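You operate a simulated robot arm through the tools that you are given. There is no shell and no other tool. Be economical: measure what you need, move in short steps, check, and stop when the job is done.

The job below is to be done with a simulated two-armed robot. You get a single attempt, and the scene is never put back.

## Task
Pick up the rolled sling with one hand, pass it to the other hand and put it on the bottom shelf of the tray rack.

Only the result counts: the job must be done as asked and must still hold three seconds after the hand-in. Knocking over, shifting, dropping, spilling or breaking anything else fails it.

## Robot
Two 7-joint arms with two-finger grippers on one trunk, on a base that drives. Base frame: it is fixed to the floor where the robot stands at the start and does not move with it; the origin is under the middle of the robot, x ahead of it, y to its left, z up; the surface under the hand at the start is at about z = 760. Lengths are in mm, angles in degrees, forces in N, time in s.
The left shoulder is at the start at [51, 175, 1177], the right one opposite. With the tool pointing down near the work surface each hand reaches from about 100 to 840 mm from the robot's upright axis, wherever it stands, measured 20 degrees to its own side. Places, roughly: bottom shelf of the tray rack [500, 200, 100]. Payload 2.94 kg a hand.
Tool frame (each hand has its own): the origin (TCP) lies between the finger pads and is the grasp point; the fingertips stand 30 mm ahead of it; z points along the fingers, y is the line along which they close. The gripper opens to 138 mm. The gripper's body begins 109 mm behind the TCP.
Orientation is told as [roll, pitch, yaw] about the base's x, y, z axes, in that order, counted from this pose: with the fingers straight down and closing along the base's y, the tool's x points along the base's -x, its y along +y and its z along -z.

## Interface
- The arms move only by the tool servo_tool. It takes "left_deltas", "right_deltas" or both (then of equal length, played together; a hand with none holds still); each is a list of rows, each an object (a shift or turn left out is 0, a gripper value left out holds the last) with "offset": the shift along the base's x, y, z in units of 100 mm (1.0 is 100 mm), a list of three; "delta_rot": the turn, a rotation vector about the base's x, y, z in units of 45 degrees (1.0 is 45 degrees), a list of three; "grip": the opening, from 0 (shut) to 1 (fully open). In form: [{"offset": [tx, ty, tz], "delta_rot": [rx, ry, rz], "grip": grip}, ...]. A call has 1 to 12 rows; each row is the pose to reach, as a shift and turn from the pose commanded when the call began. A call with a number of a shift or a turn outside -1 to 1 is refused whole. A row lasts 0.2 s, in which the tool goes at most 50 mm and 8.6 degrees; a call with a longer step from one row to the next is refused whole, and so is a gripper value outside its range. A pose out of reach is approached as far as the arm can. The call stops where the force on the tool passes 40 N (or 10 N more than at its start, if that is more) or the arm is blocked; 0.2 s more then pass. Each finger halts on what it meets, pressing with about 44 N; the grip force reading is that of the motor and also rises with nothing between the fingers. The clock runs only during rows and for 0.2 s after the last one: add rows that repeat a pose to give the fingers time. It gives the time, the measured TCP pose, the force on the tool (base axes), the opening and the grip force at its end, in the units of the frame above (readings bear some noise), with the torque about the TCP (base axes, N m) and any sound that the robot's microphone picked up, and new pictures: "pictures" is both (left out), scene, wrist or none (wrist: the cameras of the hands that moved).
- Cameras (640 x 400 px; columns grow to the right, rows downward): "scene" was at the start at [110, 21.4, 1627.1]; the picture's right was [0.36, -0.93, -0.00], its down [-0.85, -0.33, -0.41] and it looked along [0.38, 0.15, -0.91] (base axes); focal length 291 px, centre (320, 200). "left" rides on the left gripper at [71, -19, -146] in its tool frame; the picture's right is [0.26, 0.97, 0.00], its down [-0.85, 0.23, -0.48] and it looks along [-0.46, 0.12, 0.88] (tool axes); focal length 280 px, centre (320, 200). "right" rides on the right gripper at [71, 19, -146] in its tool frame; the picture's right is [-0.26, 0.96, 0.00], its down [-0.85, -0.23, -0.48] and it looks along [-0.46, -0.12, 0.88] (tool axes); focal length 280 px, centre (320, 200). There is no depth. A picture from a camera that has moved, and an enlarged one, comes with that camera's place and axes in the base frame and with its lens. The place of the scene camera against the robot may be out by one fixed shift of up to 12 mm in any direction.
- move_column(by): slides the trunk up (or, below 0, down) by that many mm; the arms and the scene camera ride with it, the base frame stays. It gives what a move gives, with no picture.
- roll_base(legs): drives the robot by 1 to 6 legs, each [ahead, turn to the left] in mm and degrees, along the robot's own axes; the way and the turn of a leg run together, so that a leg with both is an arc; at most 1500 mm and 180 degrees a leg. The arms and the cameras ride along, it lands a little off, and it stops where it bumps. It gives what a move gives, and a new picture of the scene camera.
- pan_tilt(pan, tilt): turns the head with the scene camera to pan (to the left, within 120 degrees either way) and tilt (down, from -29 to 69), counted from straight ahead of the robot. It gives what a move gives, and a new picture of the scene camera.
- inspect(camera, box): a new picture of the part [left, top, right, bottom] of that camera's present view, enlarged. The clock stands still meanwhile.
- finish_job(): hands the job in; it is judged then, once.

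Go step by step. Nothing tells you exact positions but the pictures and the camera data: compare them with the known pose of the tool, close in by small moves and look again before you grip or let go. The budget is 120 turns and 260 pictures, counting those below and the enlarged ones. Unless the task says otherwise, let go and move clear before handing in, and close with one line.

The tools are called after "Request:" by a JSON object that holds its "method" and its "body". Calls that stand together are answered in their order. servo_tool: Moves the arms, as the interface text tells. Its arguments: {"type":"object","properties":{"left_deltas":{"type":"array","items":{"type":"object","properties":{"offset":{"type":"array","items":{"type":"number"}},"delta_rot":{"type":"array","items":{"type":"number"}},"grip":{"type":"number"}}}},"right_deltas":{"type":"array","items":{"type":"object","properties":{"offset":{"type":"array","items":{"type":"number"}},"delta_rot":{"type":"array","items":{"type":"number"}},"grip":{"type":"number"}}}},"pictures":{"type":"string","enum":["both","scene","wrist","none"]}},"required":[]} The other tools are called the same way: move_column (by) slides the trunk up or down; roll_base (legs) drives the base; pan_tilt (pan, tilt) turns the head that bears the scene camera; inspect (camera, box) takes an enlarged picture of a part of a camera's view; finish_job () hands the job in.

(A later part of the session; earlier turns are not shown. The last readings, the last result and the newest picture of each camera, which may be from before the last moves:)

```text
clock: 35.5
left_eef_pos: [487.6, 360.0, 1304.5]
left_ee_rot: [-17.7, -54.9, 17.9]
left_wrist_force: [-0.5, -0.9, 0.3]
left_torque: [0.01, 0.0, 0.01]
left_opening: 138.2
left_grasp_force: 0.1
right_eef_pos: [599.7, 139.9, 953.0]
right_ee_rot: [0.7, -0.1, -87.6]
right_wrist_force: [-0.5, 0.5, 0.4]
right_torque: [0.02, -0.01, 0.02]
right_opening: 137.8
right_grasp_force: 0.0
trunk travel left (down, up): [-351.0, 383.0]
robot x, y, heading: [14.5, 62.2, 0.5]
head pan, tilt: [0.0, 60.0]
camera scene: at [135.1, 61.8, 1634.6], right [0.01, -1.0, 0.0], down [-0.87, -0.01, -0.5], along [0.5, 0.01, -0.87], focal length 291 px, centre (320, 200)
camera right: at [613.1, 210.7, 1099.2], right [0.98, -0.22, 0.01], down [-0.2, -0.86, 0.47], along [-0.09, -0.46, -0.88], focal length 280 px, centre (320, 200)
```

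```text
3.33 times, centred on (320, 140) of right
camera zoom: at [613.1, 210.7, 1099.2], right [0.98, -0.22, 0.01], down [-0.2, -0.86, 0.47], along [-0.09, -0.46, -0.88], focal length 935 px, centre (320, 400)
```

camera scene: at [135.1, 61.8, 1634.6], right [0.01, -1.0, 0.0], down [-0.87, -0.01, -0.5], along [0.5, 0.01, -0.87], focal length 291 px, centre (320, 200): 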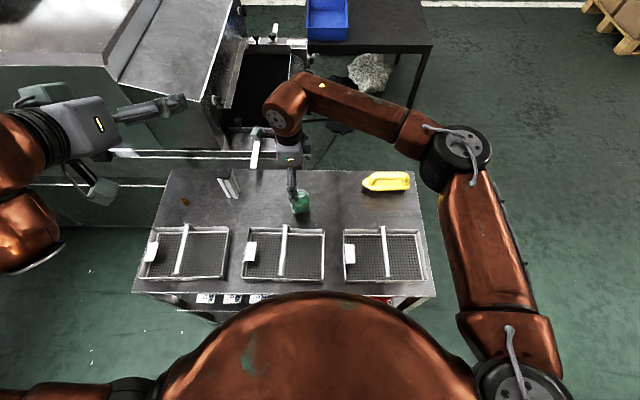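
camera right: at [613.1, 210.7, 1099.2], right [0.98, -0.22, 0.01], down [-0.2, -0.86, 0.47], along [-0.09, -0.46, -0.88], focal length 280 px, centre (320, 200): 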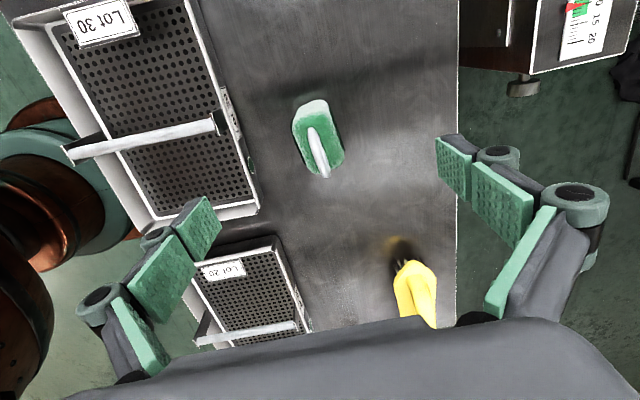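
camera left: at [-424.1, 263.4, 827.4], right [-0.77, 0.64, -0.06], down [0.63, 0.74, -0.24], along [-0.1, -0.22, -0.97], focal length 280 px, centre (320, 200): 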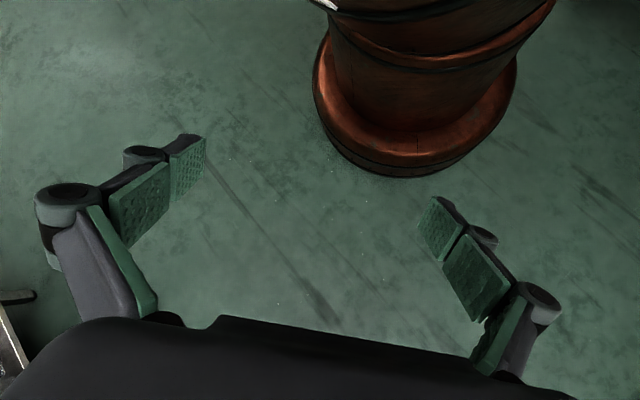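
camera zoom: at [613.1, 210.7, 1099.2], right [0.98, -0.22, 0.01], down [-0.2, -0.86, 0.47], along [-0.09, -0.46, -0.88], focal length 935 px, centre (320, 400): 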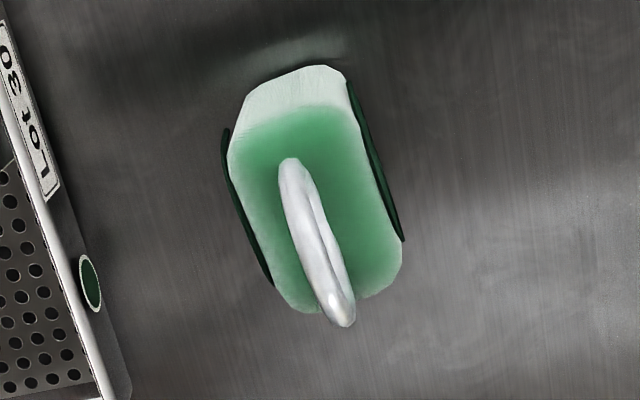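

Sling centre [600, 137] matches the TCP. I'll narrow the opening to clear the tray edge (x≈515) and go down to the grasp height.

Request:
{"method": "servo_tool", "body": {"right_deltas": [{"grip": 0.62}, {"grip": 0.62}, {"grip": 0.62}, {"offset": [0, -0.02, -0.4], "grip": 0.62}, {"offset": [0, -0.02, -0.8], "grip": 0.62}, {"offset": [0, -0.02, -1.0], "grip": 0.62}], "pictures": "both"}}

Request:
{"method": "inspect", "body": {"camera": "scene", "box": [260, 150, 340, 240]}}

```text
clock: 36.9
left_eef_pos: [487.7, 359.4, 1304.9]
left_ee_rot: [-17.7, -54.9, 18.0]
left_wrist_force: [1.0, 0.1, -0.1]
left_torque: [0.03, 0.02, 0.0]
left_opening: 137.8
left_grasp_force: 0.0
right_eef_pos: [601.1, 137.0, 854.4]
right_ee_rot: [0.9, 0.0, -87.6]
right_wrist_force: [0.0, -0.2, 0.6]
right_torque: [-0.02, 0.06, 0.0]
right_opening: 85.6
right_grasp_force: 0.1
trunk travel left (down, up): [-351.0, 383.0]
robot x, y, heading: [9.1, 59.6, 0.6]
head pan, tilt: [0.0, 60.0]
camera scene: at [135.9, 61.9, 1634.5], right [0.01, -1.0, 0.0], down [-0.87, -0.01, -0.5], along [0.5, 0.01, -0.87], focal length 291 px, centre (320, 200)
camera right: at [613.5, 206.5, 1000.1], right [0.97, -0.22, 0.01], down [-0.2, -0.86, 0.47], along [-0.09, -0.46, -0.88], focal length 280 px, centre (320, 200)
```

scene: 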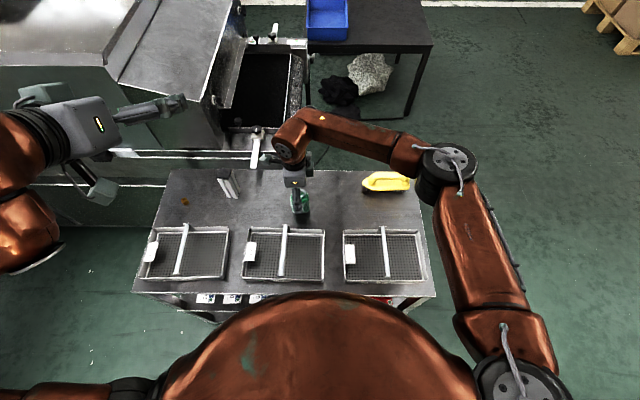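
right: 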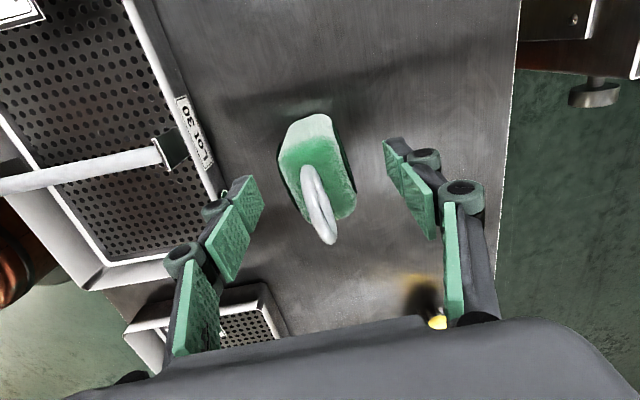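

```text
4.44 times, centred on (300, 195) of scene
camera zoom: at [135.9, 61.9, 1634.5], right [0.01, -1.0, 0.0], down [-0.87, -0.01, -0.5], along [0.5, 0.01, -0.87], focal length 1293 px, centre (409, 222)
```

zoom: 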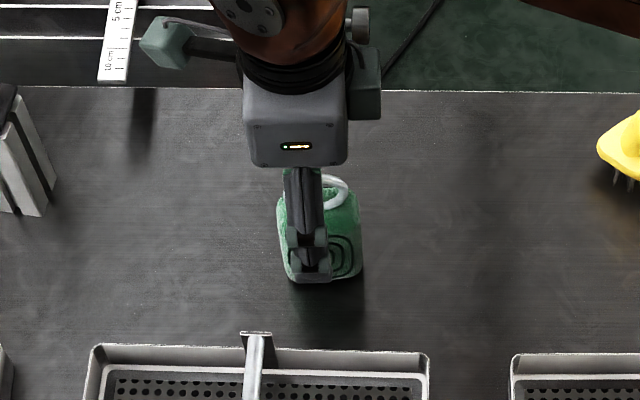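

Request:
{"method": "servo_tool", "body": {"right_deltas": [{"offset": [0, -0.04, -0.15], "grip": 0.62}, {"offset": [0, -0.04, -0.3], "grip": 0.62}, {"offset": [0, -0.04, -0.3], "grip": 0.2}, {"offset": [0, -0.04, -0.3], "grip": 0.2}, {"offset": [0, -0.04, -0.3], "grip": 0.1}, {"offset": [0, -0.04, -0.3], "grip": 0}, {"offset": [0, -0.04, -0.3], "grip": 0}], "pictures": "both"}}

Request:
{"method": "inspect", "body": {"camera": "scene", "box": [260, 150, 340, 240]}}

```text
clock: 38.5
left_eef_pos: [488.5, 360.7, 1303.9]
left_ee_rot: [-17.8, -54.9, 18.0]
left_wrist_force: [-0.7, 0.3, 0.2]
left_torque: [0.0, 0.01, 0.01]
left_opening: 137.9
left_grasp_force: 0.1
right_eef_pos: [601.8, 132.0, 824.3]
right_ee_rot: [0.9, 0.0, -87.5]
right_wrist_force: [-0.1, 0.6, -0.3]
right_torque: [0.05, 0.1, 0.01]
right_opening: 40.4
right_grasp_force: 44.2
trunk travel left (down, up): [-351.0, 383.0]
robot x, y, heading: [14.5, 62.1, 0.9]
head pan, tilt: [0.0, 60.0]
camera scene: at [135.6, 62.2, 1634.5], right [0.01, -1.0, 0.0], down [-0.87, -0.01, -0.5], along [0.5, 0.01, -0.87], focal length 291 px, centre (320, 200)
camera right: at [614.7, 203.0, 970.4], right [0.98, -0.22, 0.01], down [-0.2, -0.86, 0.47], along [-0.09, -0.46, -0.88], focal length 280 px, centre (320, 200)
```

scene: 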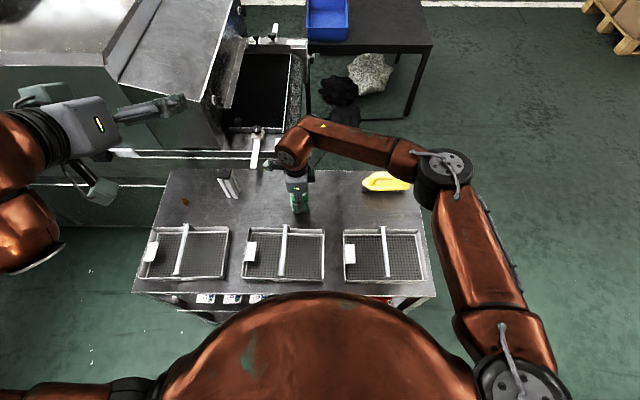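
right: 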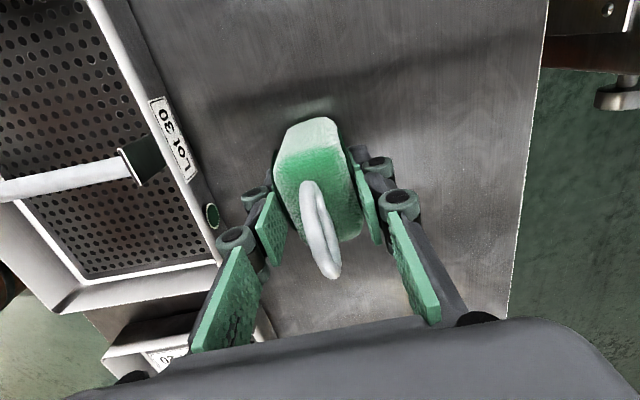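

```text
4.44 times, centred on (300, 195) of scene
camera zoom: at [135.6, 62.2, 1634.5], right [0.01, -1.0, 0.0], down [-0.87, -0.01, -0.5], along [0.5, 0.01, -0.87], focal length 1293 px, centre (409, 222)
```

zoom: 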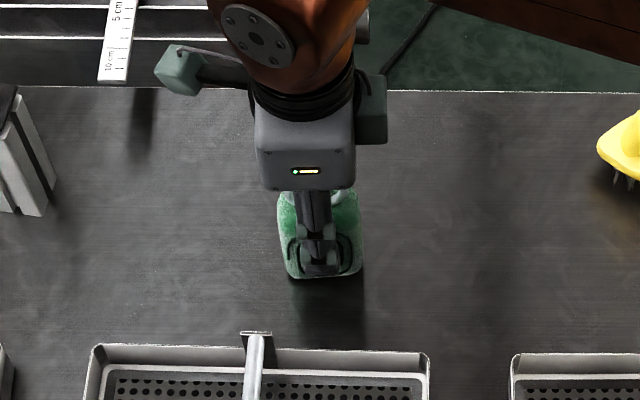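

Gripped at a 40 mm opening. Now lift.

Request:
{"method": "servo_tool", "body": {"right_deltas": [{"offset": [0, 0, 0.2]}, {"offset": [0, 0, 0.5]}, {"offset": [0, 0, 0.8]}, {"offset": [0, 0, 1.0]}], "pictures": "none"}}

Request:
{"method": "servo_tool", "body": {"right_deltas": [{"offset": [0, 0, 0.3]}, {"offset": [0, 0, 0.6]}, {"offset": [0, 0, 0.9]}], "left_deltas": [{"offset": [0.3, -0.1, -0.2]}, {"offset": [0.6, -0.2, -0.4]}, {"offset": [0.8, -0.3, -0.6]}], "pictures": "both"}}

```text
clock: 39.5
left_eef_pos: [487.5, 359.6, 1304.9]
left_ee_rot: [-17.7, -54.9, 18.1]
left_wrist_force: [-0.3, 0.4, 1.0]
left_torque: [-0.03, 0.03, -0.04]
left_opening: 138.4
left_grasp_force: 0.1
right_eef_pos: [598.2, 132.7, 925.3]
right_ee_rot: [0.9, 0.0, -87.7]
right_wrist_force: [0.4, -0.1, -2.3]
right_torque: [-0.01, -0.01, 0.0]
right_opening: 40.1
right_grasp_force: 44.0
trunk travel left (down, up): [-351.0, 383.0]
robot x, y, heading: [12.2, 60.1, 0.6]
head pan, tilt: [0.0, 60.0]
```

```text
clock: 40.3
left_eef_pos: [571.8, 330.4, 1246.0]
left_ee_rot: [-17.8, -54.9, 18.1]
left_wrist_force: [0.1, 0.1, -0.3]
left_torque: [-0.02, -0.04, -0.04]
left_opening: 138.1
left_grasp_force: 0.1
right_eef_pos: [601.2, 132.2, 1014.3]
right_ee_rot: [0.6, 0.0, -87.6]
right_wrist_force: [-1.2, -0.3, -2.9]
right_torque: [-0.01, -0.01, 0.01]
right_opening: 39.6
right_grasp_force: 44.0
trunk travel left (down, up): [-351.0, 383.0]
robot x, y, heading: [13.2, 63.3, 0.7]
head pan, tilt: [0.0, 60.0]
camera scene: at [135.9, 62.0, 1634.5], right [0.01, -1.0, 0.0], down [-0.87, -0.01, -0.5], along [0.5, 0.01, -0.87], focal length 291 px, centre (320, 200)
camera right: at [614.7, 202.7, 1160.8], right [0.98, -0.22, 0.01], down [-0.2, -0.86, 0.47], along [-0.09, -0.46, -0.88], focal length 280 px, centre (320, 200)
camera left: at [410.6, 306.7, 1271.5], right [-0.2, 0.9, -0.38], down [0.05, 0.4, 0.91], along [0.98, 0.16, -0.13], focal length 280 px, centre (320, 200)
```

scene: 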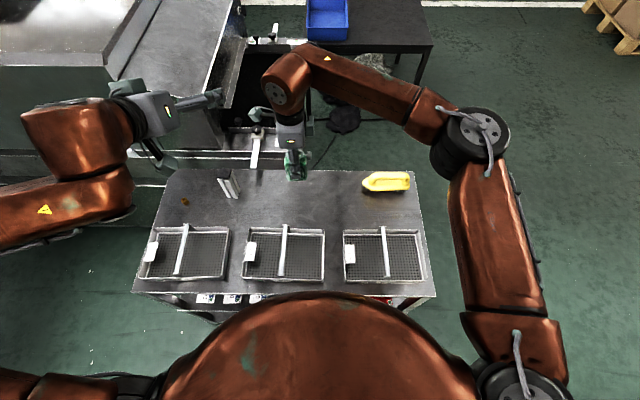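
right: 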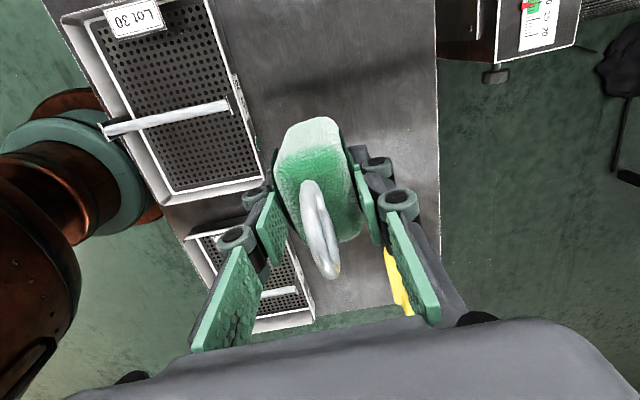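
left: 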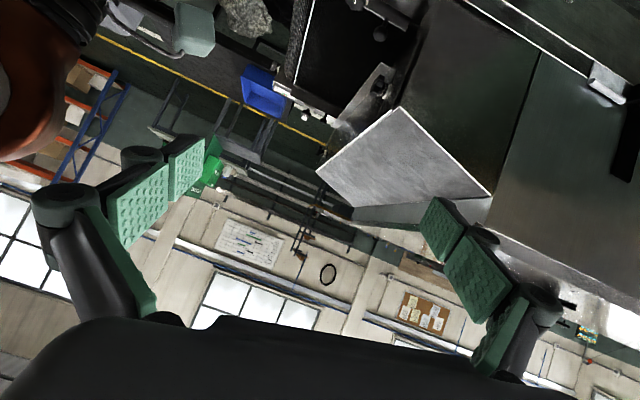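

The sling is held at z≈1014. Now I'll set the left hand level in roll, pitched 30° below horizontal, and bring it in front of the sling.

Request:
{"method": "servo_tool", "body": {"left_deltas": [{"offset": [-0.3, 0, -0.2], "delta_rot": [0.114, -0.038, -0.033]}, {"offset": [-0.6, 0, -0.5], "delta_rot": [0.227, -0.076, -0.065]}, {"offset": [-0.9, 0, -0.8], "delta_rot": [0.227, -0.076, -0.065]}, {"offset": [-0.9, 0, -0.8], "delta_rot": [0.227, -0.076, -0.065]}], "pictures": "scene"}}

```text
clock: 41.3
left_eef_pos: [570.0, 336.2, 1200.6]
left_ee_rot: [0.4, -60.0, -0.2]
left_wrist_force: [-0.3, -0.6, 0.9]
left_torque: [0.04, 0.0, 0.07]
left_opening: 138.1
left_grasp_force: 0.1
left hand out of reach, approached as far as the arm can: row 1, 2, 3, 4
right_eef_pos: [600.1, 129.8, 1016.4]
right_ee_rot: [0.8, 0.2, -87.5]
right_wrist_force: [0.8, -0.4, -3.2]
right_torque: [0.06, 0.0, 0.0]
right_opening: 39.5
right_grasp_force: 44.4
trunk travel left (down, up): [-351.0, 383.0]
robot x, y, heading: [13.7, 57.4, 0.9]
head pan, tilt: [0.0, 60.0]
camera scene: at [134.3, 59.5, 1634.8], right [0.01, -1.0, 0.0], down [-0.87, -0.01, -0.5], along [0.5, 0.01, -0.87], focal length 291 px, centre (320, 200)
```

scene: 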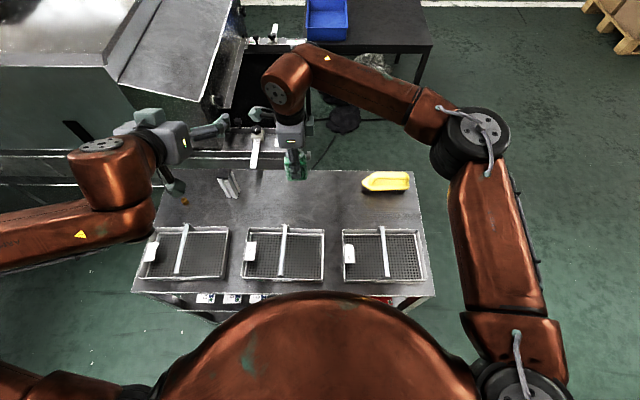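

Orientation is right, but the arm can't fold far enough back at this height. Raising the trunk while lowering the hands will give the left arm room.

Request:
{"method": "move_column", "body": {"by": 340}}

Request:
{"method": "servo_tool", "body": {"right_deltas": [{"offset": [0, 0, -0.4]}, {"offset": [0, 0, -0.8]}, {"offset": [0, 0, -1.0]}, {"offset": [0, 0, -1.0]}], "left_deltas": [{"offset": [0, 0, -0.4]}, {"offset": [0, 0, -0.8]}, {"offset": [0, 0, -1.0]}, {"offset": [-0.3, 0, -1.0]}], "pictures": "none"}}

Request:
{"method": "servo_tool", "body": {"right_deltas": [{"offset": [0, 0, -0.4]}, {"offset": [0, 0, -0.8]}, {"offset": [0, 0, -1.0]}, {"offset": [0, 0, -1.0]}], "left_deltas": [{"offset": [-0.1, 0, -0.4]}, {"offset": [-0.2, 0, -0.8]}, {"offset": [-0.3, 0, -1.0]}, {"offset": [-0.6, 0, -1.0]}], "pictures": "scene"}}

```text
clock: 44.6
left_eef_pos: [572.6, 342.8, 1539.0]
left_ee_rot: [0.1, -59.9, 0.0]
left_wrist_force: [0.1, 0.3, 0.1]
left_torque: [-0.04, -0.01, -0.01]
left_opening: 138.0
left_grasp_force: 0.0
right_eef_pos: [601.2, 132.5, 1355.6]
right_ee_rot: [0.7, 0.0, -87.6]
right_wrist_force: [0.0, -0.5, -3.2]
right_torque: [-0.02, 0.0, -0.02]
right_opening: 39.3
right_grasp_force: 43.4
trunk travel left (down, up): [-691.0, 43.0]
robot x, y, heading: [17.1, 59.9, 0.8]
head pan, tilt: [0.0, 60.0]
```

```text
clock: 45.6
left_eef_pos: [544.8, 328.1, 1436.7]
left_ee_rot: [-0.4, -60.1, -0.5]
left_wrist_force: [-1.1, -0.9, -0.9]
left_torque: [0.01, -0.04, 0.03]
left_opening: 138.0
left_grasp_force: 0.1
left hand out of reach, approached as far as the arm can: row 4
right_eef_pos: [600.8, 131.1, 1256.8]
right_ee_rot: [1.0, 0.1, -87.6]
right_wrist_force: [1.8, 0.7, -2.3]
right_torque: [0.05, 0.02, -0.01]
right_opening: 38.9
right_grasp_force: 43.7
trunk travel left (down, up): [-691.0, 43.0]
robot x, y, heading: [19.6, 58.5, 0.8]
head pan, tilt: [0.0, 60.0]
```

```text
clock: 46.6
left_eef_pos: [504.6, 348.8, 1326.4]
left_ee_rot: [-0.1, -59.9, 0.0]
left_wrist_force: [0.6, 0.2, 0.4]
left_torque: [0.0, 0.02, -0.01]
left_opening: 137.9
left_grasp_force: 0.0
left hand out of reach, approached as far as the arm can: row 4
right_eef_pos: [599.9, 132.0, 1156.3]
right_ee_rot: [0.8, -0.1, -87.5]
right_wrist_force: [0.9, 0.6, -2.9]
right_torque: [-0.04, -0.01, 0.02]
right_opening: 39.3
right_grasp_force: 44.1
trunk travel left (down, up): [-691.0, 43.0]
robot x, y, heading: [13.7, 58.3, 0.9]
head pan, tilt: [0.0, 60.0]
camera scene: at [69.8, 62.4, 1974.5], right [0.01, -1.0, 0.0], down [-0.87, -0.01, -0.5], along [0.5, 0.01, -0.87], focal length 291 px, centre (320, 200)
```

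scene: 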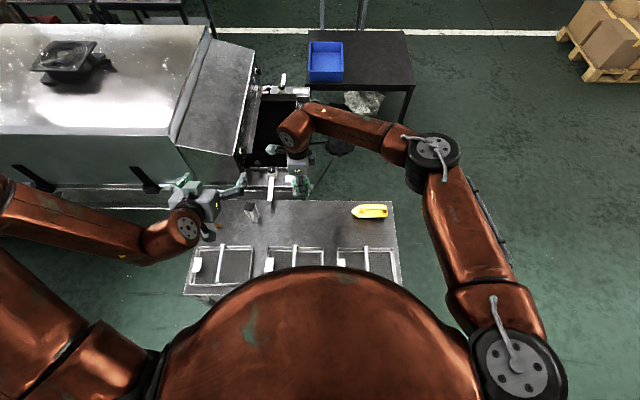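

Request:
{"method": "servo_tool", "body": {"right_deltas": [{"offset": [0, 0, -0.4]}, {"offset": [0, 0, -0.8]}, {"offset": [0, 0, -1.0]}, {"offset": [0, 0, -1.0]}], "left_deltas": [{"offset": [0, 0, -0.4]}, {"offset": [-0.1, 0, -0.8]}, {"offset": [-0.2, 0, -1.0]}, {"offset": [-0.5, 0, -1.0]}], "pictures": "none"}}

Request:
{"method": "servo_tool", "body": {"left_deltas": [{"offset": [0, -0.1, -0.4]}, {"offset": [0, -0.2, -0.8]}, {"offset": [0, -0.4, -1.0]}, {"offset": [0, -0.8, -1.0]}, {"offset": [0, -1, -1.0]}, {"offset": [0, -1, -1.0]}], "pictures": "both"}}

```text
clock: 47.6
left_eef_pos: [455.0, 371.7, 1257.9]
left_ee_rot: [-0.2, -59.8, 0.0]
left_wrist_force: [-0.4, 0.9, -0.5]
left_torque: [-0.02, -0.02, 0.0]
left_opening: 138.2
left_grasp_force: 0.0
left hand out of reach, approached as far as the arm can: row 2, 3, 4
right_eef_pos: [602.1, 133.8, 1057.0]
right_ee_rot: [0.8, 0.0, -87.6]
right_wrist_force: [-0.1, 0.2, -3.0]
right_torque: [0.0, -0.01, -0.02]
right_opening: 39.2
right_grasp_force: 44.3
trunk travel left (down, up): [-691.0, 43.0]
robot x, y, heading: [14.0, 62.8, 0.8]
head pan, tilt: [0.0, 60.0]
```

```text
clock: 49.0
left_eef_pos: [462.8, 355.3, 1268.4]
left_ee_rot: [0.0, -59.9, 0.1]
left_wrist_force: [0.4, 0.7, 0.0]
left_torque: [-0.03, -0.01, 0.0]
left_opening: 137.9
left_grasp_force: 0.0
left hand out of reach, approached as far as the arm can: row 1, 2, 3, 4, 5, 6
right_eef_pos: [603.8, 133.8, 1056.6]
right_ee_rot: [0.8, 0.0, -87.6]
right_wrist_force: [-0.4, 0.2, -2.1]
right_torque: [0.03, 0.02, -0.04]
right_opening: 39.0
right_grasp_force: 44.2
trunk travel left (down, up): [-691.0, 43.0]
robot x, y, heading: [14.0, 62.6, 0.8]
head pan, tilt: [0.0, 60.0]
camera scene: at [70.0, 62.0, 1974.4], right [0.01, -1.0, 0.0], down [-0.87, -0.01, -0.5], along [0.5, 0.01, -0.87], focal length 291 px, centre (320, 200)
camera left: at [299.0, 336.9, 1280.2], right [-0.13, 0.96, -0.23], down [0.01, 0.23, 0.97], along [0.99, 0.13, -0.04], focal length 280 px, centre (320, 200)
```

scene: 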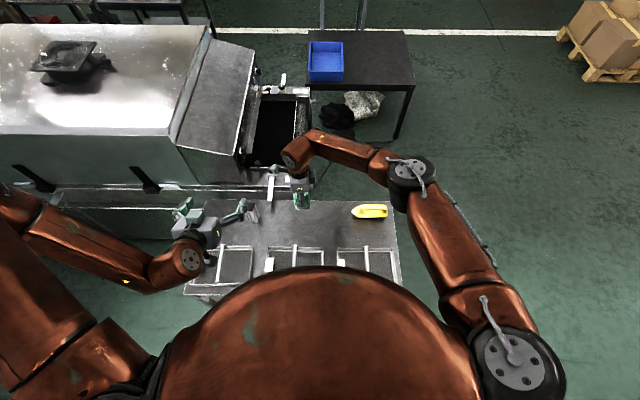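
left: 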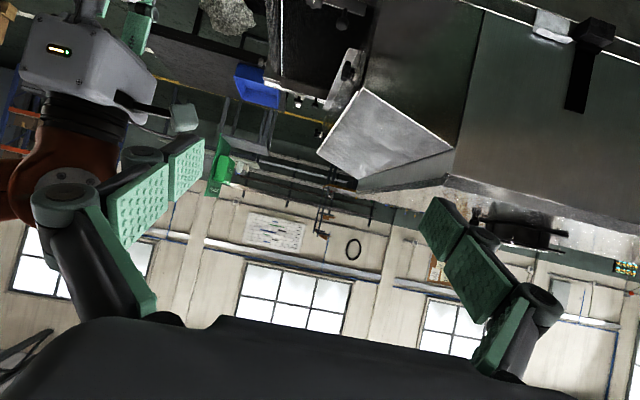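

The arm folds against its near limit here. I'll swing out forward, go down, then come back in.

Request:
{"method": "servo_tool", "body": {"left_deltas": [{"offset": [0.4, 0, 0]}, {"offset": [0.8, 0, 0]}, {"offset": [0.8, 0, -0.4]}, {"offset": [0.8, 0, -0.8]}, {"offset": [0.8, 0, -1.0]}], "pictures": "none"}}

Request:
{"method": "servo_tool", "body": {"left_deltas": [{"offset": [0, 0, -0.4]}, {"offset": [-0.3, 0, -0.6]}, {"offset": [-0.6, 0, -0.6]}, {"offset": [-0.9, 0, -0.6]}, {"offset": [-0.9, 0, -0.6]}], "pictures": "scene"}}

```text
clock: 50.2
left_eef_pos: [524.3, 391.7, 1249.7]
left_ee_rot: [0.0, -59.8, 0.0]
left_wrist_force: [0.1, -0.4, -0.4]
left_torque: [0.04, 0.03, 0.03]
left_opening: 137.8
left_grasp_force: 0.0
left hand out of reach, approached as far as the arm can: row 2, 3, 4, 5
right_eef_pos: [602.4, 133.2, 1055.7]
right_ee_rot: [0.8, 0.1, -87.6]
right_wrist_force: [0.3, 0.0, -2.4]
right_torque: [-0.01, 0.02, 0.01]
right_opening: 39.2
right_grasp_force: 44.5
trunk travel left (down, up): [-691.0, 43.0]
robot x, y, heading: [11.3, 59.3, 0.8]
head pan, tilt: [0.0, 60.0]
```

```text
clock: 51.4
left_eef_pos: [439.8, 411.4, 1237.4]
left_ee_rot: [0.0, -59.7, 0.0]
left_wrist_force: [-0.8, 0.2, -0.5]
left_torque: [0.02, -0.01, 0.01]
left_opening: 138.1
left_grasp_force: 0.1
left hand out of reach, approached as far as the arm can: row 1, 2, 3, 4, 5
right_eef_pos: [602.8, 133.7, 1055.7]
right_ee_rot: [0.7, 0.0, -87.5]
right_wrist_force: [-0.1, 0.3, -2.1]
right_torque: [-0.01, 0.03, 0.01]
right_opening: 39.4
right_grasp_force: 43.9
trunk travel left (down, up): [-691.0, 43.0]
robot x, y, heading: [12.9, 58.6, 0.5]
head pan, tilt: [0.0, 60.0]
camera scene: at [70.4, 61.5, 1974.4], right [0.01, -1.0, 0.0], down [-0.87, -0.01, -0.5], along [0.5, 0.01, -0.87], focal length 291 px, centre (320, 200)
```

scene: 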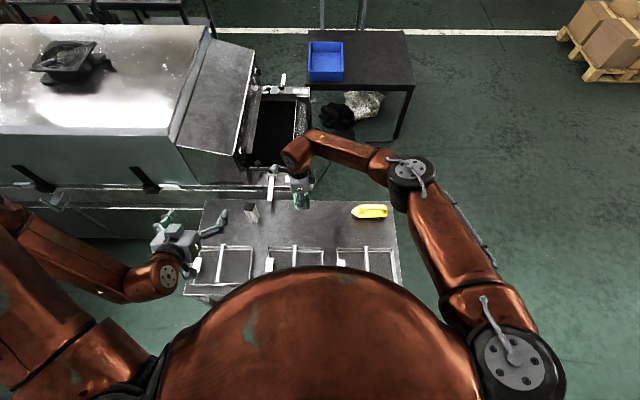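

The arm is stuck in an elbow-high posture. I'll turn the left hand back to fingers-down, descend, and pitch it up again from there so the elbow hangs lower.

Request:
{"method": "servo_tool", "body": {"left_deltas": [{"offset": [0.1, -0.1, 0], "delta_rot": [0, 0.19, 0]}, {"offset": [0.2, -0.2, 0], "delta_rot": [0, 0.38, 0]}, {"offset": [0.3, -0.2, 0], "delta_rot": [0, 0.57, 0]}, {"offset": [0.4, -0.2, 0], "delta_rot": [0, 0.76, 0]}, {"offset": [0.5, -0.2, 0], "delta_rot": [0, 0.95, 0]}], "pictures": "none"}}

Request:
{"method": "servo_tool", "body": {"left_deltas": [{"offset": [0, 0, -0.3], "delta_rot": [0, 0.19, 0]}, {"offset": [0, 0, -0.6], "delta_rot": [0, 0.37, 0]}, {"offset": [0, 0, -1], "delta_rot": [0, 0.37, 0]}, {"offset": [0, 0, -1], "delta_rot": [0, 0.37, 0]}], "pictures": "none"}}

Request:
{"method": "servo_tool", "body": {"left_deltas": [{"offset": [0, 0, -0.4]}, {"offset": [0, 0, -0.8]}, {"offset": [0, 0, -1]}, {"offset": [0, 0, -1]}], "pictures": "scene"}}

```text
clock: 52.6
left_eef_pos: [493.1, 391.2, 1243.5]
left_ee_rot: [0.2, -17.2, -0.2]
left_wrist_force: [0.1, 0.3, 0.5]
left_torque: [0.01, 0.08, 0.0]
left_opening: 137.7
left_grasp_force: 0.1
right_eef_pos: [602.8, 133.3, 1055.4]
right_ee_rot: [0.7, 0.0, -87.6]
right_wrist_force: [0.6, 0.0, -2.2]
right_torque: [-0.04, 0.04, 0.02]
right_opening: 39.2
right_grasp_force: 44.5
trunk travel left (down, up): [-691.0, 43.0]
robot x, y, heading: [12.9, 61.8, 0.7]
head pan, tilt: [0.0, 60.0]
```

```text
clock: 53.6
left_eef_pos: [466.0, 408.6, 1177.4]
left_ee_rot: [0.1, -0.5, 0.0]
left_wrist_force: [-0.2, -0.6, 0.1]
left_torque: [-0.01, 0.06, 0.01]
left_opening: 137.8
left_grasp_force: 0.1
left hand out of reach, approached as far as the arm can: row 2, 3, 4
right_eef_pos: [603.9, 132.6, 1055.4]
right_ee_rot: [0.7, -0.1, -87.7]
right_wrist_force: [-0.2, -0.8, -1.9]
right_torque: [-0.02, 0.06, 0.05]
right_opening: 39.3
right_grasp_force: 43.3
trunk travel left (down, up): [-691.0, 43.0]
robot x, y, heading: [16.9, 59.8, 0.7]
head pan, tilt: [0.0, 60.0]
```

```text
clock: 54.6
left_eef_pos: [430.0, 433.5, 1140.7]
left_ee_rot: [0.1, -0.6, 0.0]
left_wrist_force: [-0.2, -0.1, 0.0]
left_torque: [-0.03, 0.03, 0.03]
left_opening: 137.9
left_grasp_force: 0.1
left hand out of reach, approached as far as the arm can: row 1, 2, 3, 4
right_eef_pos: [601.8, 134.0, 1057.0]
right_ee_rot: [0.9, 0.0, -87.7]
right_wrist_force: [-0.4, -0.4, -3.2]
right_torque: [0.0, 0.03, 0.02]
right_opening: 39.2
right_grasp_force: 44.0
trunk travel left (down, up): [-691.0, 43.0]
robot x, y, heading: [14.2, 64.4, 0.7]
head pan, tilt: [0.0, 60.0]
camera scene: at [70.0, 61.2, 1974.4], right [0.01, -1.0, 0.0], down [-0.87, -0.01, -0.5], along [0.5, 0.01, -0.87], focal length 291 px, centre (320, 200)
```

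scene: 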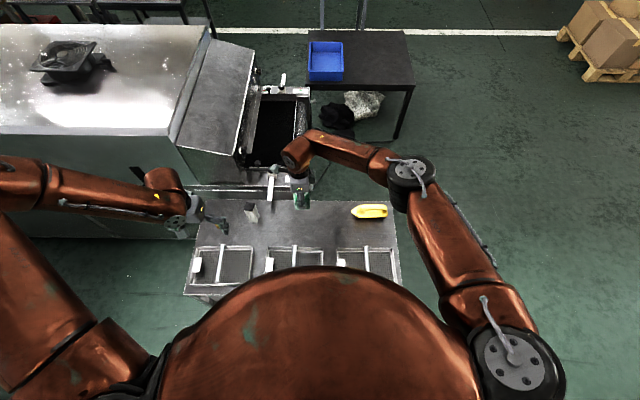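

Request:
{"method": "servo_tool", "body": {"left_deltas": [{"offset": [0.4, 0, 0]}, {"offset": [0.8, 0, 0]}, {"offset": [1, -0.2, 0]}, {"offset": [1, -0.6, 0]}, {"offset": [1, -1, 0]}], "pictures": "none"}}

Request:
{"method": "servo_tool", "body": {"left_deltas": [{"offset": [0.3, 0, -0.2]}, {"offset": [0.6, 0, -0.4]}, {"offset": [0.6, 0, -0.8]}, {"offset": [0.6, 0, -1]}], "pictures": "scene"}}

```text
clock: 55.8
left_eef_pos: [475.3, 390.3, 1198.3]
left_ee_rot: [0.0, -0.6, 0.0]
left_wrist_force: [0.5, 0.3, 0.3]
left_torque: [0.0, 0.02, 0.0]
left_opening: 138.2
left_grasp_force: 0.0
left hand out of reach, approached as far as the arm can: row 1, 2, 3, 4, 5
right_eef_pos: [601.7, 133.5, 1056.3]
right_ee_rot: [0.7, -0.1, -87.6]
right_wrist_force: [0.4, 0.2, -2.6]
right_torque: [-0.02, 0.0, 0.01]
right_opening: 39.3
right_grasp_force: 43.8
trunk travel left (down, up): [-691.0, 43.0]
robot x, y, heading: [14.4, 61.1, 0.8]
head pan, tilt: [0.0, 60.0]
```

```text
clock: 56.8
left_eef_pos: [479.3, 420.1, 1182.1]
left_ee_rot: [0.0, -0.6, 0.0]
left_wrist_force: [0.7, 0.4, -0.1]
left_torque: [0.01, 0.03, -0.03]
left_opening: 137.9
left_grasp_force: 0.1
left hand out of reach, approached as far as the arm can: row 1, 2, 3, 4
right_eef_pos: [602.4, 135.3, 1056.8]
right_ee_rot: [1.0, -0.1, -87.6]
right_wrist_force: [0.6, 0.0, -2.3]
right_torque: [0.0, 0.0, 0.03]
right_opening: 39.4
right_grasp_force: 44.6
trunk travel left (down, up): [-691.0, 43.0]
robot x, y, heading: [19.7, 59.5, 0.7]
head pan, tilt: [0.0, 60.0]
camera scene: at [70.3, 61.6, 1974.4], right [0.01, -1.0, 0.0], down [-0.87, -0.01, -0.5], along [0.5, 0.01, -0.87], focal length 291 px, centre (320, 200)
```

scene: 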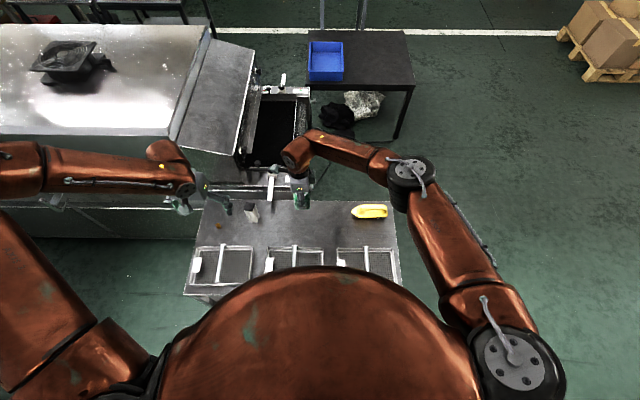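

I'll bring the left hand back to its original posture relative to the shoulders to recover a good arm configuration.

Request:
{"method": "servo_tool", "body": {"left_deltas": [{"offset": [0, -0.2, 0.4]}, {"offset": [0, -0.4, 0.8]}, {"offset": [0, -0.8, 1]}, {"offset": [0, -1, 1]}], "pictures": "none"}}

Request:
{"method": "servo_tool", "body": {"left_deltas": [{"offset": [0, -0.2, 0.4]}, {"offset": [0, -0.6, 0.8]}, {"offset": [0, -0.6, 0.8]}], "pictures": "scene"}}

```text
clock: 57.8
left_eef_pos: [479.3, 319.3, 1285.4]
left_ee_rot: [0.1, -0.5, 0.0]
left_wrist_force: [0.0, 0.1, 0.0]
left_torque: [0.01, -0.03, -0.02]
left_opening: 137.8
left_grasp_force: 0.1
right_eef_pos: [602.5, 133.3, 1056.8]
right_ee_rot: [0.7, 0.0, -87.6]
right_wrist_force: [0.3, -0.7, -2.9]
right_torque: [0.0, -0.01, -0.01]
right_opening: 39.1
right_grasp_force: 44.4
trunk travel left (down, up): [-691.0, 43.0]
robot x, y, heading: [12.5, 64.0, 0.9]
head pan, tilt: [0.0, 60.0]
```

```text
refused: row 2 steps farther than a row can; nothing moved
```

Request:
{"method": "servo_tool", "body": {"left_deltas": [{"offset": [0, -0.2, 0.4]}, {"offset": [0, -0.4, 0.8]}, {"offset": [0, -0.6, 0.8]}], "pictures": "scene"}}

Request:
{"method": "pan_tilt", "body": {"pan": 60, "tilt": 45}}

```text
clock: 58.6
left_eef_pos: [476.0, 265.8, 1366.8]
left_ee_rot: [0.0, -0.6, 0.0]
left_wrist_force: [-0.4, 0.0, 0.0]
left_torque: [-0.01, 0.03, 0.0]
left_opening: 137.9
left_grasp_force: 0.2
left hand out of reach, approached as far as the arm can: row 3
right_eef_pos: [603.1, 135.8, 1056.4]
right_ee_rot: [0.7, -0.1, -87.7]
right_wrist_force: [0.7, -0.2, -2.2]
right_torque: [-0.03, -0.02, 0.03]
right_opening: 39.2
right_grasp_force: 43.7
trunk travel left (down, up): [-691.0, 43.0]
robot x, y, heading: [19.0, 59.9, 0.8]
head pan, tilt: [0.0, 60.0]
camera scene: at [71.5, 62.9, 1974.4], right [0.01, -1.0, 0.0], down [-0.87, -0.01, -0.5], along [0.5, 0.01, -0.87], focal length 291 px, centre (320, 200)
```

scene: 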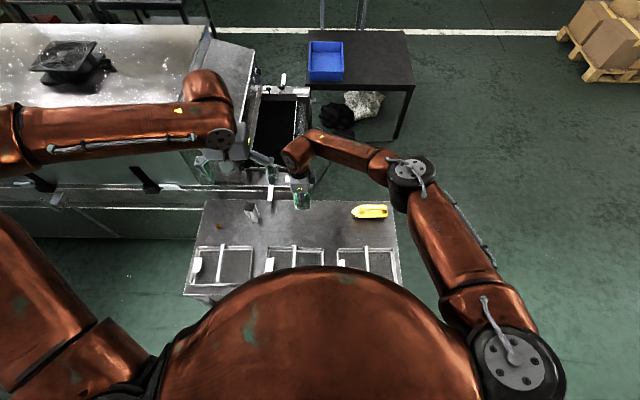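

```text
clock: 59.9
left_eef_pos: [473.4, 265.2, 1367.1]
left_ee_rot: [0.1, -0.6, 0.0]
left_wrist_force: [-0.8, 0.3, -0.8]
left_torque: [0.0, -0.02, -0.03]
left_opening: 138.0
left_grasp_force: 0.0
right_eef_pos: [602.5, 133.6, 1056.9]
right_ee_rot: [0.9, 0.0, -87.7]
right_wrist_force: [-0.4, 0.5, -2.8]
right_torque: [0.0, 0.0, 0.03]
right_opening: 39.2
right_grasp_force: 43.9
trunk travel left (down, up): [-691.0, 43.0]
robot x, y, heading: [15.7, 57.5, 0.5]
head pan, tilt: [60.0, 45.0]
camera scene: at [43.1, 131.5, 1993.9], right [0.87, -0.49, 0.0], down [-0.35, -0.62, -0.71], along [0.35, 0.62, -0.71], focal length 291 px, centre (320, 200)
```

scene: 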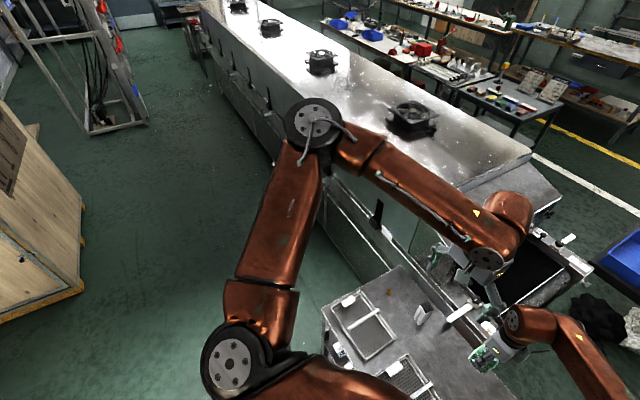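

The left elbow sits above shoulder height. Stretching that arm well forward and down should pull the elbow down.

Request:
{"method": "servo_tool", "body": {"left_deltas": [{"offset": [0.4, 0.2, 0]}, {"offset": [0.7, 0.5, 0]}, {"offset": [1, 0.8, 0]}, {"offset": [1, 1, 0]}], "pictures": "none"}}

Request:
{"method": "servo_tool", "body": {"left_deltas": [{"offset": [0.4, 0, 0]}, {"offset": [0.8, 0, 0]}, {"offset": [1, 0, -0.3]}, {"offset": [1, 0, -0.7]}, {"offset": [1, 0, -1]}], "pictures": "none"}}

Request:
{"method": "servo_tool", "body": {"left_deltas": [{"offset": [0.4, 0, 0]}, {"offset": [0.7, 0, -0.3]}, {"offset": [0.7, 0, -0.7]}, {"offset": [0.7, 0, -1]}], "pictures": "scene"}}

```text
clock: 60.9
left_eef_pos: [567.1, 375.7, 1369.9]
left_ee_rot: [-0.1, -0.7, 0.1]
left_wrist_force: [0.0, 0.5, -0.3]
left_torque: [0.0, 0.01, 0.0]
left_opening: 137.9
left_grasp_force: 0.0
left hand out of reach, approached as far as the arm can: row 1, 2, 3, 4
right_eef_pos: [602.9, 133.7, 1056.6]
right_ee_rot: [0.8, 0.1, -87.6]
right_wrist_force: [-0.1, 0.9, -2.0]
right_torque: [-0.01, 0.01, 0.02]
right_opening: 38.9
right_grasp_force: 44.0
trunk travel left (down, up): [-691.0, 43.0]
robot x, y, heading: [15.0, 60.4, 0.8]
head pan, tilt: [60.0, 45.0]
```

```text
clock: 62.1
left_eef_pos: [567.1, 413.9, 1311.5]
left_ee_rot: [0.0, -0.7, 0.0]
left_wrist_force: [0.0, 0.1, -0.6]
left_torque: [0.0, 0.02, 0.03]
left_opening: 138.0
left_grasp_force: 0.0
left hand out of reach, approached as far as the arm can: row 1, 2, 3, 4, 5
right_eef_pos: [604.7, 134.8, 1056.7]
right_ee_rot: [0.7, 0.0, -87.5]
right_wrist_force: [0.9, 0.0, -2.5]
right_torque: [-0.02, 0.01, 0.01]
right_opening: 39.2
right_grasp_force: 44.1
trunk travel left (down, up): [-691.0, 43.0]
robot x, y, heading: [15.1, 61.0, 0.6]
head pan, tilt: [60.0, 45.0]
```

```text
clock: 63.1
left_eef_pos: [556.6, 439.3, 1271.9]
left_ee_rot: [0.1, -0.7, 0.0]
left_wrist_force: [-0.6, -1.5, -0.1]
left_torque: [-0.04, -0.01, -0.02]
left_opening: 138.1
left_grasp_force: 0.1
left hand out of reach, approached as far as the arm can: row 1, 2, 3, 4
right_eef_pos: [602.3, 134.9, 1055.4]
right_ee_rot: [0.8, 0.0, -87.6]
right_wrist_force: [0.0, -0.2, -2.0]
right_torque: [0.01, -0.03, 0.05]
right_opening: 39.2
right_grasp_force: 44.4
trunk travel left (down, up): [-691.0, 43.0]
robot x, y, heading: [11.3, 56.3, 0.9]
head pan, tilt: [60.0, 45.0]
camera scene: at [43.2, 131.9, 1993.9], right [0.87, -0.49, 0.0], down [-0.35, -0.62, -0.71], along [0.35, 0.62, -0.71], focal length 291 px, centre (320, 200)
```

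scene: 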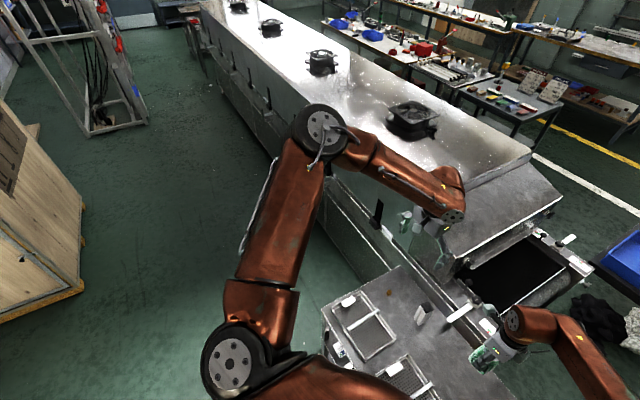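

Request:
{"method": "servo_tool", "body": {"left_deltas": [{"delta_rot": [0, 0, -0.18]}, {"delta_rot": [0, 0, -0.36]}, {"delta_rot": [0, 0, -0.54]}, {"delta_rot": [0, 0, -0.71]}], "pictures": "none"}}

Request:
{"method": "servo_tool", "body": {"left_deltas": [{"delta_rot": [-0.1, -0.16, 0]}, {"delta_rot": [-0.2, -0.32, 0]}, {"delta_rot": [-0.3, -0.48, 0]}, {"delta_rot": [-0.4, -0.64, 0]}, {"delta_rot": [-0.5, -0.8, 0]}], "pictures": "none"}}

Request:
{"method": "servo_tool", "body": {"left_deltas": [{"offset": [0, 0, -0.4]}, {"offset": [0, 0, -0.8]}, {"offset": [0, 0, -1]}, {"offset": [0, 0, -1]}], "pictures": "scene"}}

```text
clock: 64.1
left_eef_pos: [555.4, 440.7, 1267.2]
left_ee_rot: [0.0, -0.5, -32.0]
left_wrist_force: [-0.1, 0.2, 0.4]
left_torque: [0.02, 0.03, -0.02]
left_opening: 137.8
left_grasp_force: 0.0
right_eef_pos: [602.8, 133.4, 1057.3]
right_ee_rot: [0.9, 0.0, -87.6]
right_wrist_force: [1.1, -0.2, -2.8]
right_torque: [-0.02, 0.01, 0.03]
right_opening: 39.3
right_grasp_force: 44.2
trunk travel left (down, up): [-691.0, 43.0]
robot x, y, heading: [19.9, 58.8, 1.1]
head pan, tilt: [60.0, 45.0]
```

```text
clock: 65.3
left_eef_pos: [552.5, 442.8, 1267.9]
left_ee_rot: [-0.5, -43.1, -31.7]
left_wrist_force: [-0.5, -0.5, -0.6]
left_torque: [0.01, 0.01, -0.01]
left_opening: 137.9
left_grasp_force: 0.0
right_eef_pos: [600.8, 136.0, 1056.5]
right_ee_rot: [0.8, -0.1, -87.6]
right_wrist_force: [0.1, 0.5, -2.8]
right_torque: [-0.06, -0.04, 0.0]
right_opening: 39.1
right_grasp_force: 43.6
trunk travel left (down, up): [-691.0, 43.0]
robot x, y, heading: [15.2, 61.4, 0.5]
head pan, tilt: [60.0, 45.0]
```

```text
clock: 66.3
left_eef_pos: [546.7, 446.2, 1175.7]
left_ee_rot: [0.0, -43.4, -31.8]
left_wrist_force: [-0.7, 0.8, -0.3]
left_torque: [-0.05, -0.03, -0.01]
left_opening: 137.9
left_grasp_force: 0.1
left hand out of reach, approached as far as the arm can: row 1, 3, 4
right_eef_pos: [598.2, 136.7, 1059.9]
right_ee_rot: [1.0, -0.2, -87.5]
right_wrist_force: [-1.0, 1.6, -0.7]
right_torque: [-0.07, -0.07, 0.01]
right_opening: 38.9
right_grasp_force: 44.3
trunk travel left (down, up): [-691.0, 43.0]
robot x, y, heading: [14.9, 65.2, 0.8]
head pan, tilt: [60.0, 45.0]
camera scene: at [36.2, 136.7, 1993.8], right [0.87, -0.49, 0.0], down [-0.34, -0.62, -0.71], along [0.35, 0.61, -0.71], focal length 291 px, centre (320, 200)
```

scene: 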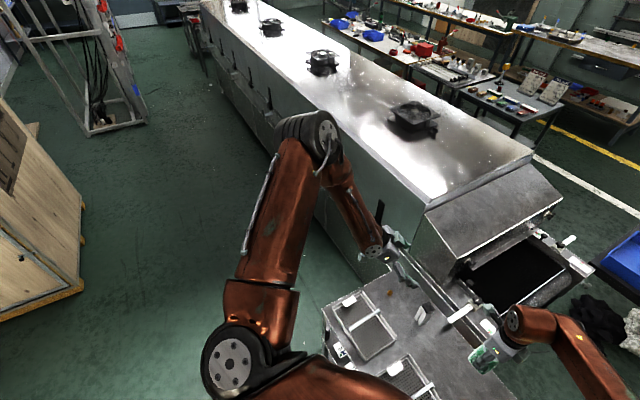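

The forearm is now folding downward, so I'll continue lowering.

Request:
{"method": "servo_tool", "body": {"left_deltas": [{"offset": [0.1, 0, -0.3]}, {"offset": [0.2, 0, -0.6]}, {"offset": [0.2, 0, -0.9]}, {"offset": [0.2, 0, -0.9]}], "pictures": "none"}}

Request:
{"method": "servo_tool", "body": {"left_deltas": [{"offset": [0.3, 0, -0.0]}, {"offset": [0.6, 0, -0.0]}, {"offset": [0.6, 0, -0.4]}, {"offset": [0.6, 0, -0.7]}], "pictures": "scene"}}

```text
clock: 67.3
left_eef_pos: [542.5, 446.5, 1169.6]
left_ee_rot: [0.0, -43.0, -31.9]
left_wrist_force: [-0.8, -0.4, -0.6]
left_torque: [-0.02, 0.02, 0.0]
left_opening: 137.9
left_grasp_force: 0.1
left hand out of reach, approached as far as the arm can: row 1, 2, 3, 4
right_eef_pos: [603.0, 133.1, 1056.7]
right_ee_rot: [0.8, -0.1, -87.6]
right_wrist_force: [0.2, 0.3, -3.0]
right_torque: [-0.01, -0.01, 0.02]
right_opening: 39.3
right_grasp_force: 43.3
trunk travel left (down, up): [-691.0, 43.0]
robot x, y, heading: [15.2, 58.9, 0.7]
head pan, tilt: [60.0, 45.0]
```

```text
clock: 68.3
left_eef_pos: [565.7, 457.9, 1178.8]
left_ee_rot: [0.1, -43.0, -31.9]
left_wrist_force: [-0.2, 0.3, -0.8]
left_torque: [-0.02, 0.0, -0.02]
left_opening: 138.1
left_grasp_force: 0.2
left hand out of reach, approached as far as the arm can: row 1, 2, 3, 4
right_eef_pos: [603.2, 133.1, 1056.2]
right_ee_rot: [0.8, 0.1, -87.7]
right_wrist_force: [0.1, 0.8, -2.9]
right_torque: [0.02, 0.0, 0.01]
right_opening: 39.1
right_grasp_force: 43.3
trunk travel left (down, up): [-691.0, 43.0]
robot x, y, heading: [16.5, 55.2, 0.7]
head pan, tilt: [60.0, 45.0]
camera scene: at [43.6, 131.8, 1993.9], right [0.87, -0.49, 0.0], down [-0.35, -0.62, -0.71], along [0.35, 0.62, -0.71], focal length 291 px, centre (320, 200)
```

scene: 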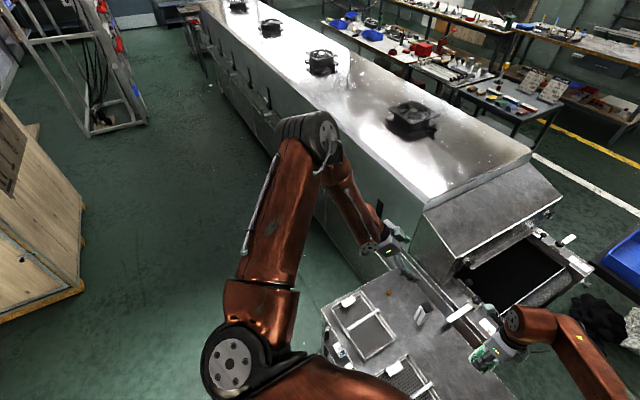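

The upper arm itself isn't moving. I'll swing the hand out to the left and down, where the shoulder has to lower.

Request:
{"method": "servo_tool", "body": {"left_deltas": [{"offset": [-0.3, 0.3, 0]}, {"offset": [-0.6, 0.6, 0]}, {"offset": [-0.9, 0.9, 0]}, {"offset": [-1, 1, 0]}], "pictures": "none"}}

Request:
{"method": "servo_tool", "body": {"left_deltas": [{"offset": [-0.2, 0.3, -0.2]}, {"offset": [-0.4, 0.6, -0.4]}, {"offset": [-0.4, 0.9, -0.7]}, {"offset": [-0.4, 1, -1]}], "pictures": "scene"}}

```text
clock: 69.3
left_eef_pos: [459.0, 553.8, 1182.5]
left_ee_rot: [-0.1, -43.0, -31.8]
left_wrist_force: [0.2, -0.1, -0.8]
left_torque: [-0.02, 0.02, 0.0]
left_opening: 138.0
left_grasp_force: 0.1
right_eef_pos: [601.8, 133.4, 1057.3]
right_ee_rot: [0.8, 0.0, -87.6]
right_wrist_force: [-0.4, -0.7, -2.3]
right_torque: [-0.01, 0.03, 0.01]
right_opening: 39.2
right_grasp_force: 43.4
trunk travel left (down, up): [-691.0, 43.0]
robot x, y, heading: [17.2, 61.6, 0.7]
head pan, tilt: [60.0, 45.0]
```

```text
clock: 70.3
left_eef_pos: [423.5, 635.1, 1154.6]
left_ee_rot: [-0.1, -43.1, -31.8]
left_wrist_force: [0.8, 0.1, 0.1]
left_torque: [-0.01, -0.04, -0.04]
left_opening: 138.0
left_grasp_force: 0.0
left hand out of reach, approached as far as the arm can: row 2, 3, 4
right_eef_pos: [601.7, 135.7, 1057.2]
right_ee_rot: [0.6, -0.1, -87.6]
right_wrist_force: [0.3, -0.4, -2.9]
right_torque: [-0.01, 0.04, 0.0]
right_opening: 39.4
right_grasp_force: 43.9
trunk travel left (down, up): [-691.0, 43.0]
robot x, y, heading: [14.4, 59.1, 0.5]
head pan, tilt: [60.0, 45.0]
camera scene: at [43.9, 133.3, 1993.9], right [0.87, -0.49, 0.0], down [-0.35, -0.62, -0.71], along [0.35, 0.62, -0.71], focal length 291 px, centre (320, 200)
```

scene: 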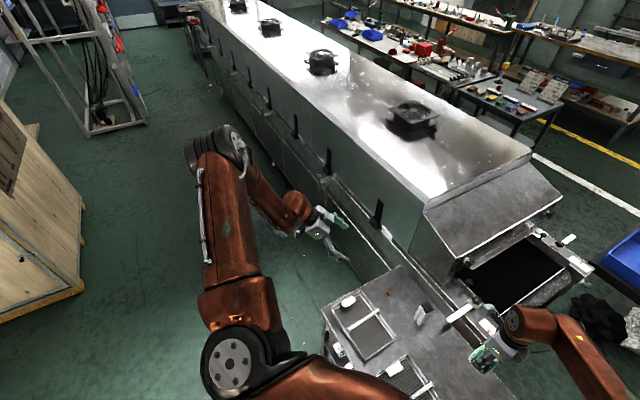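

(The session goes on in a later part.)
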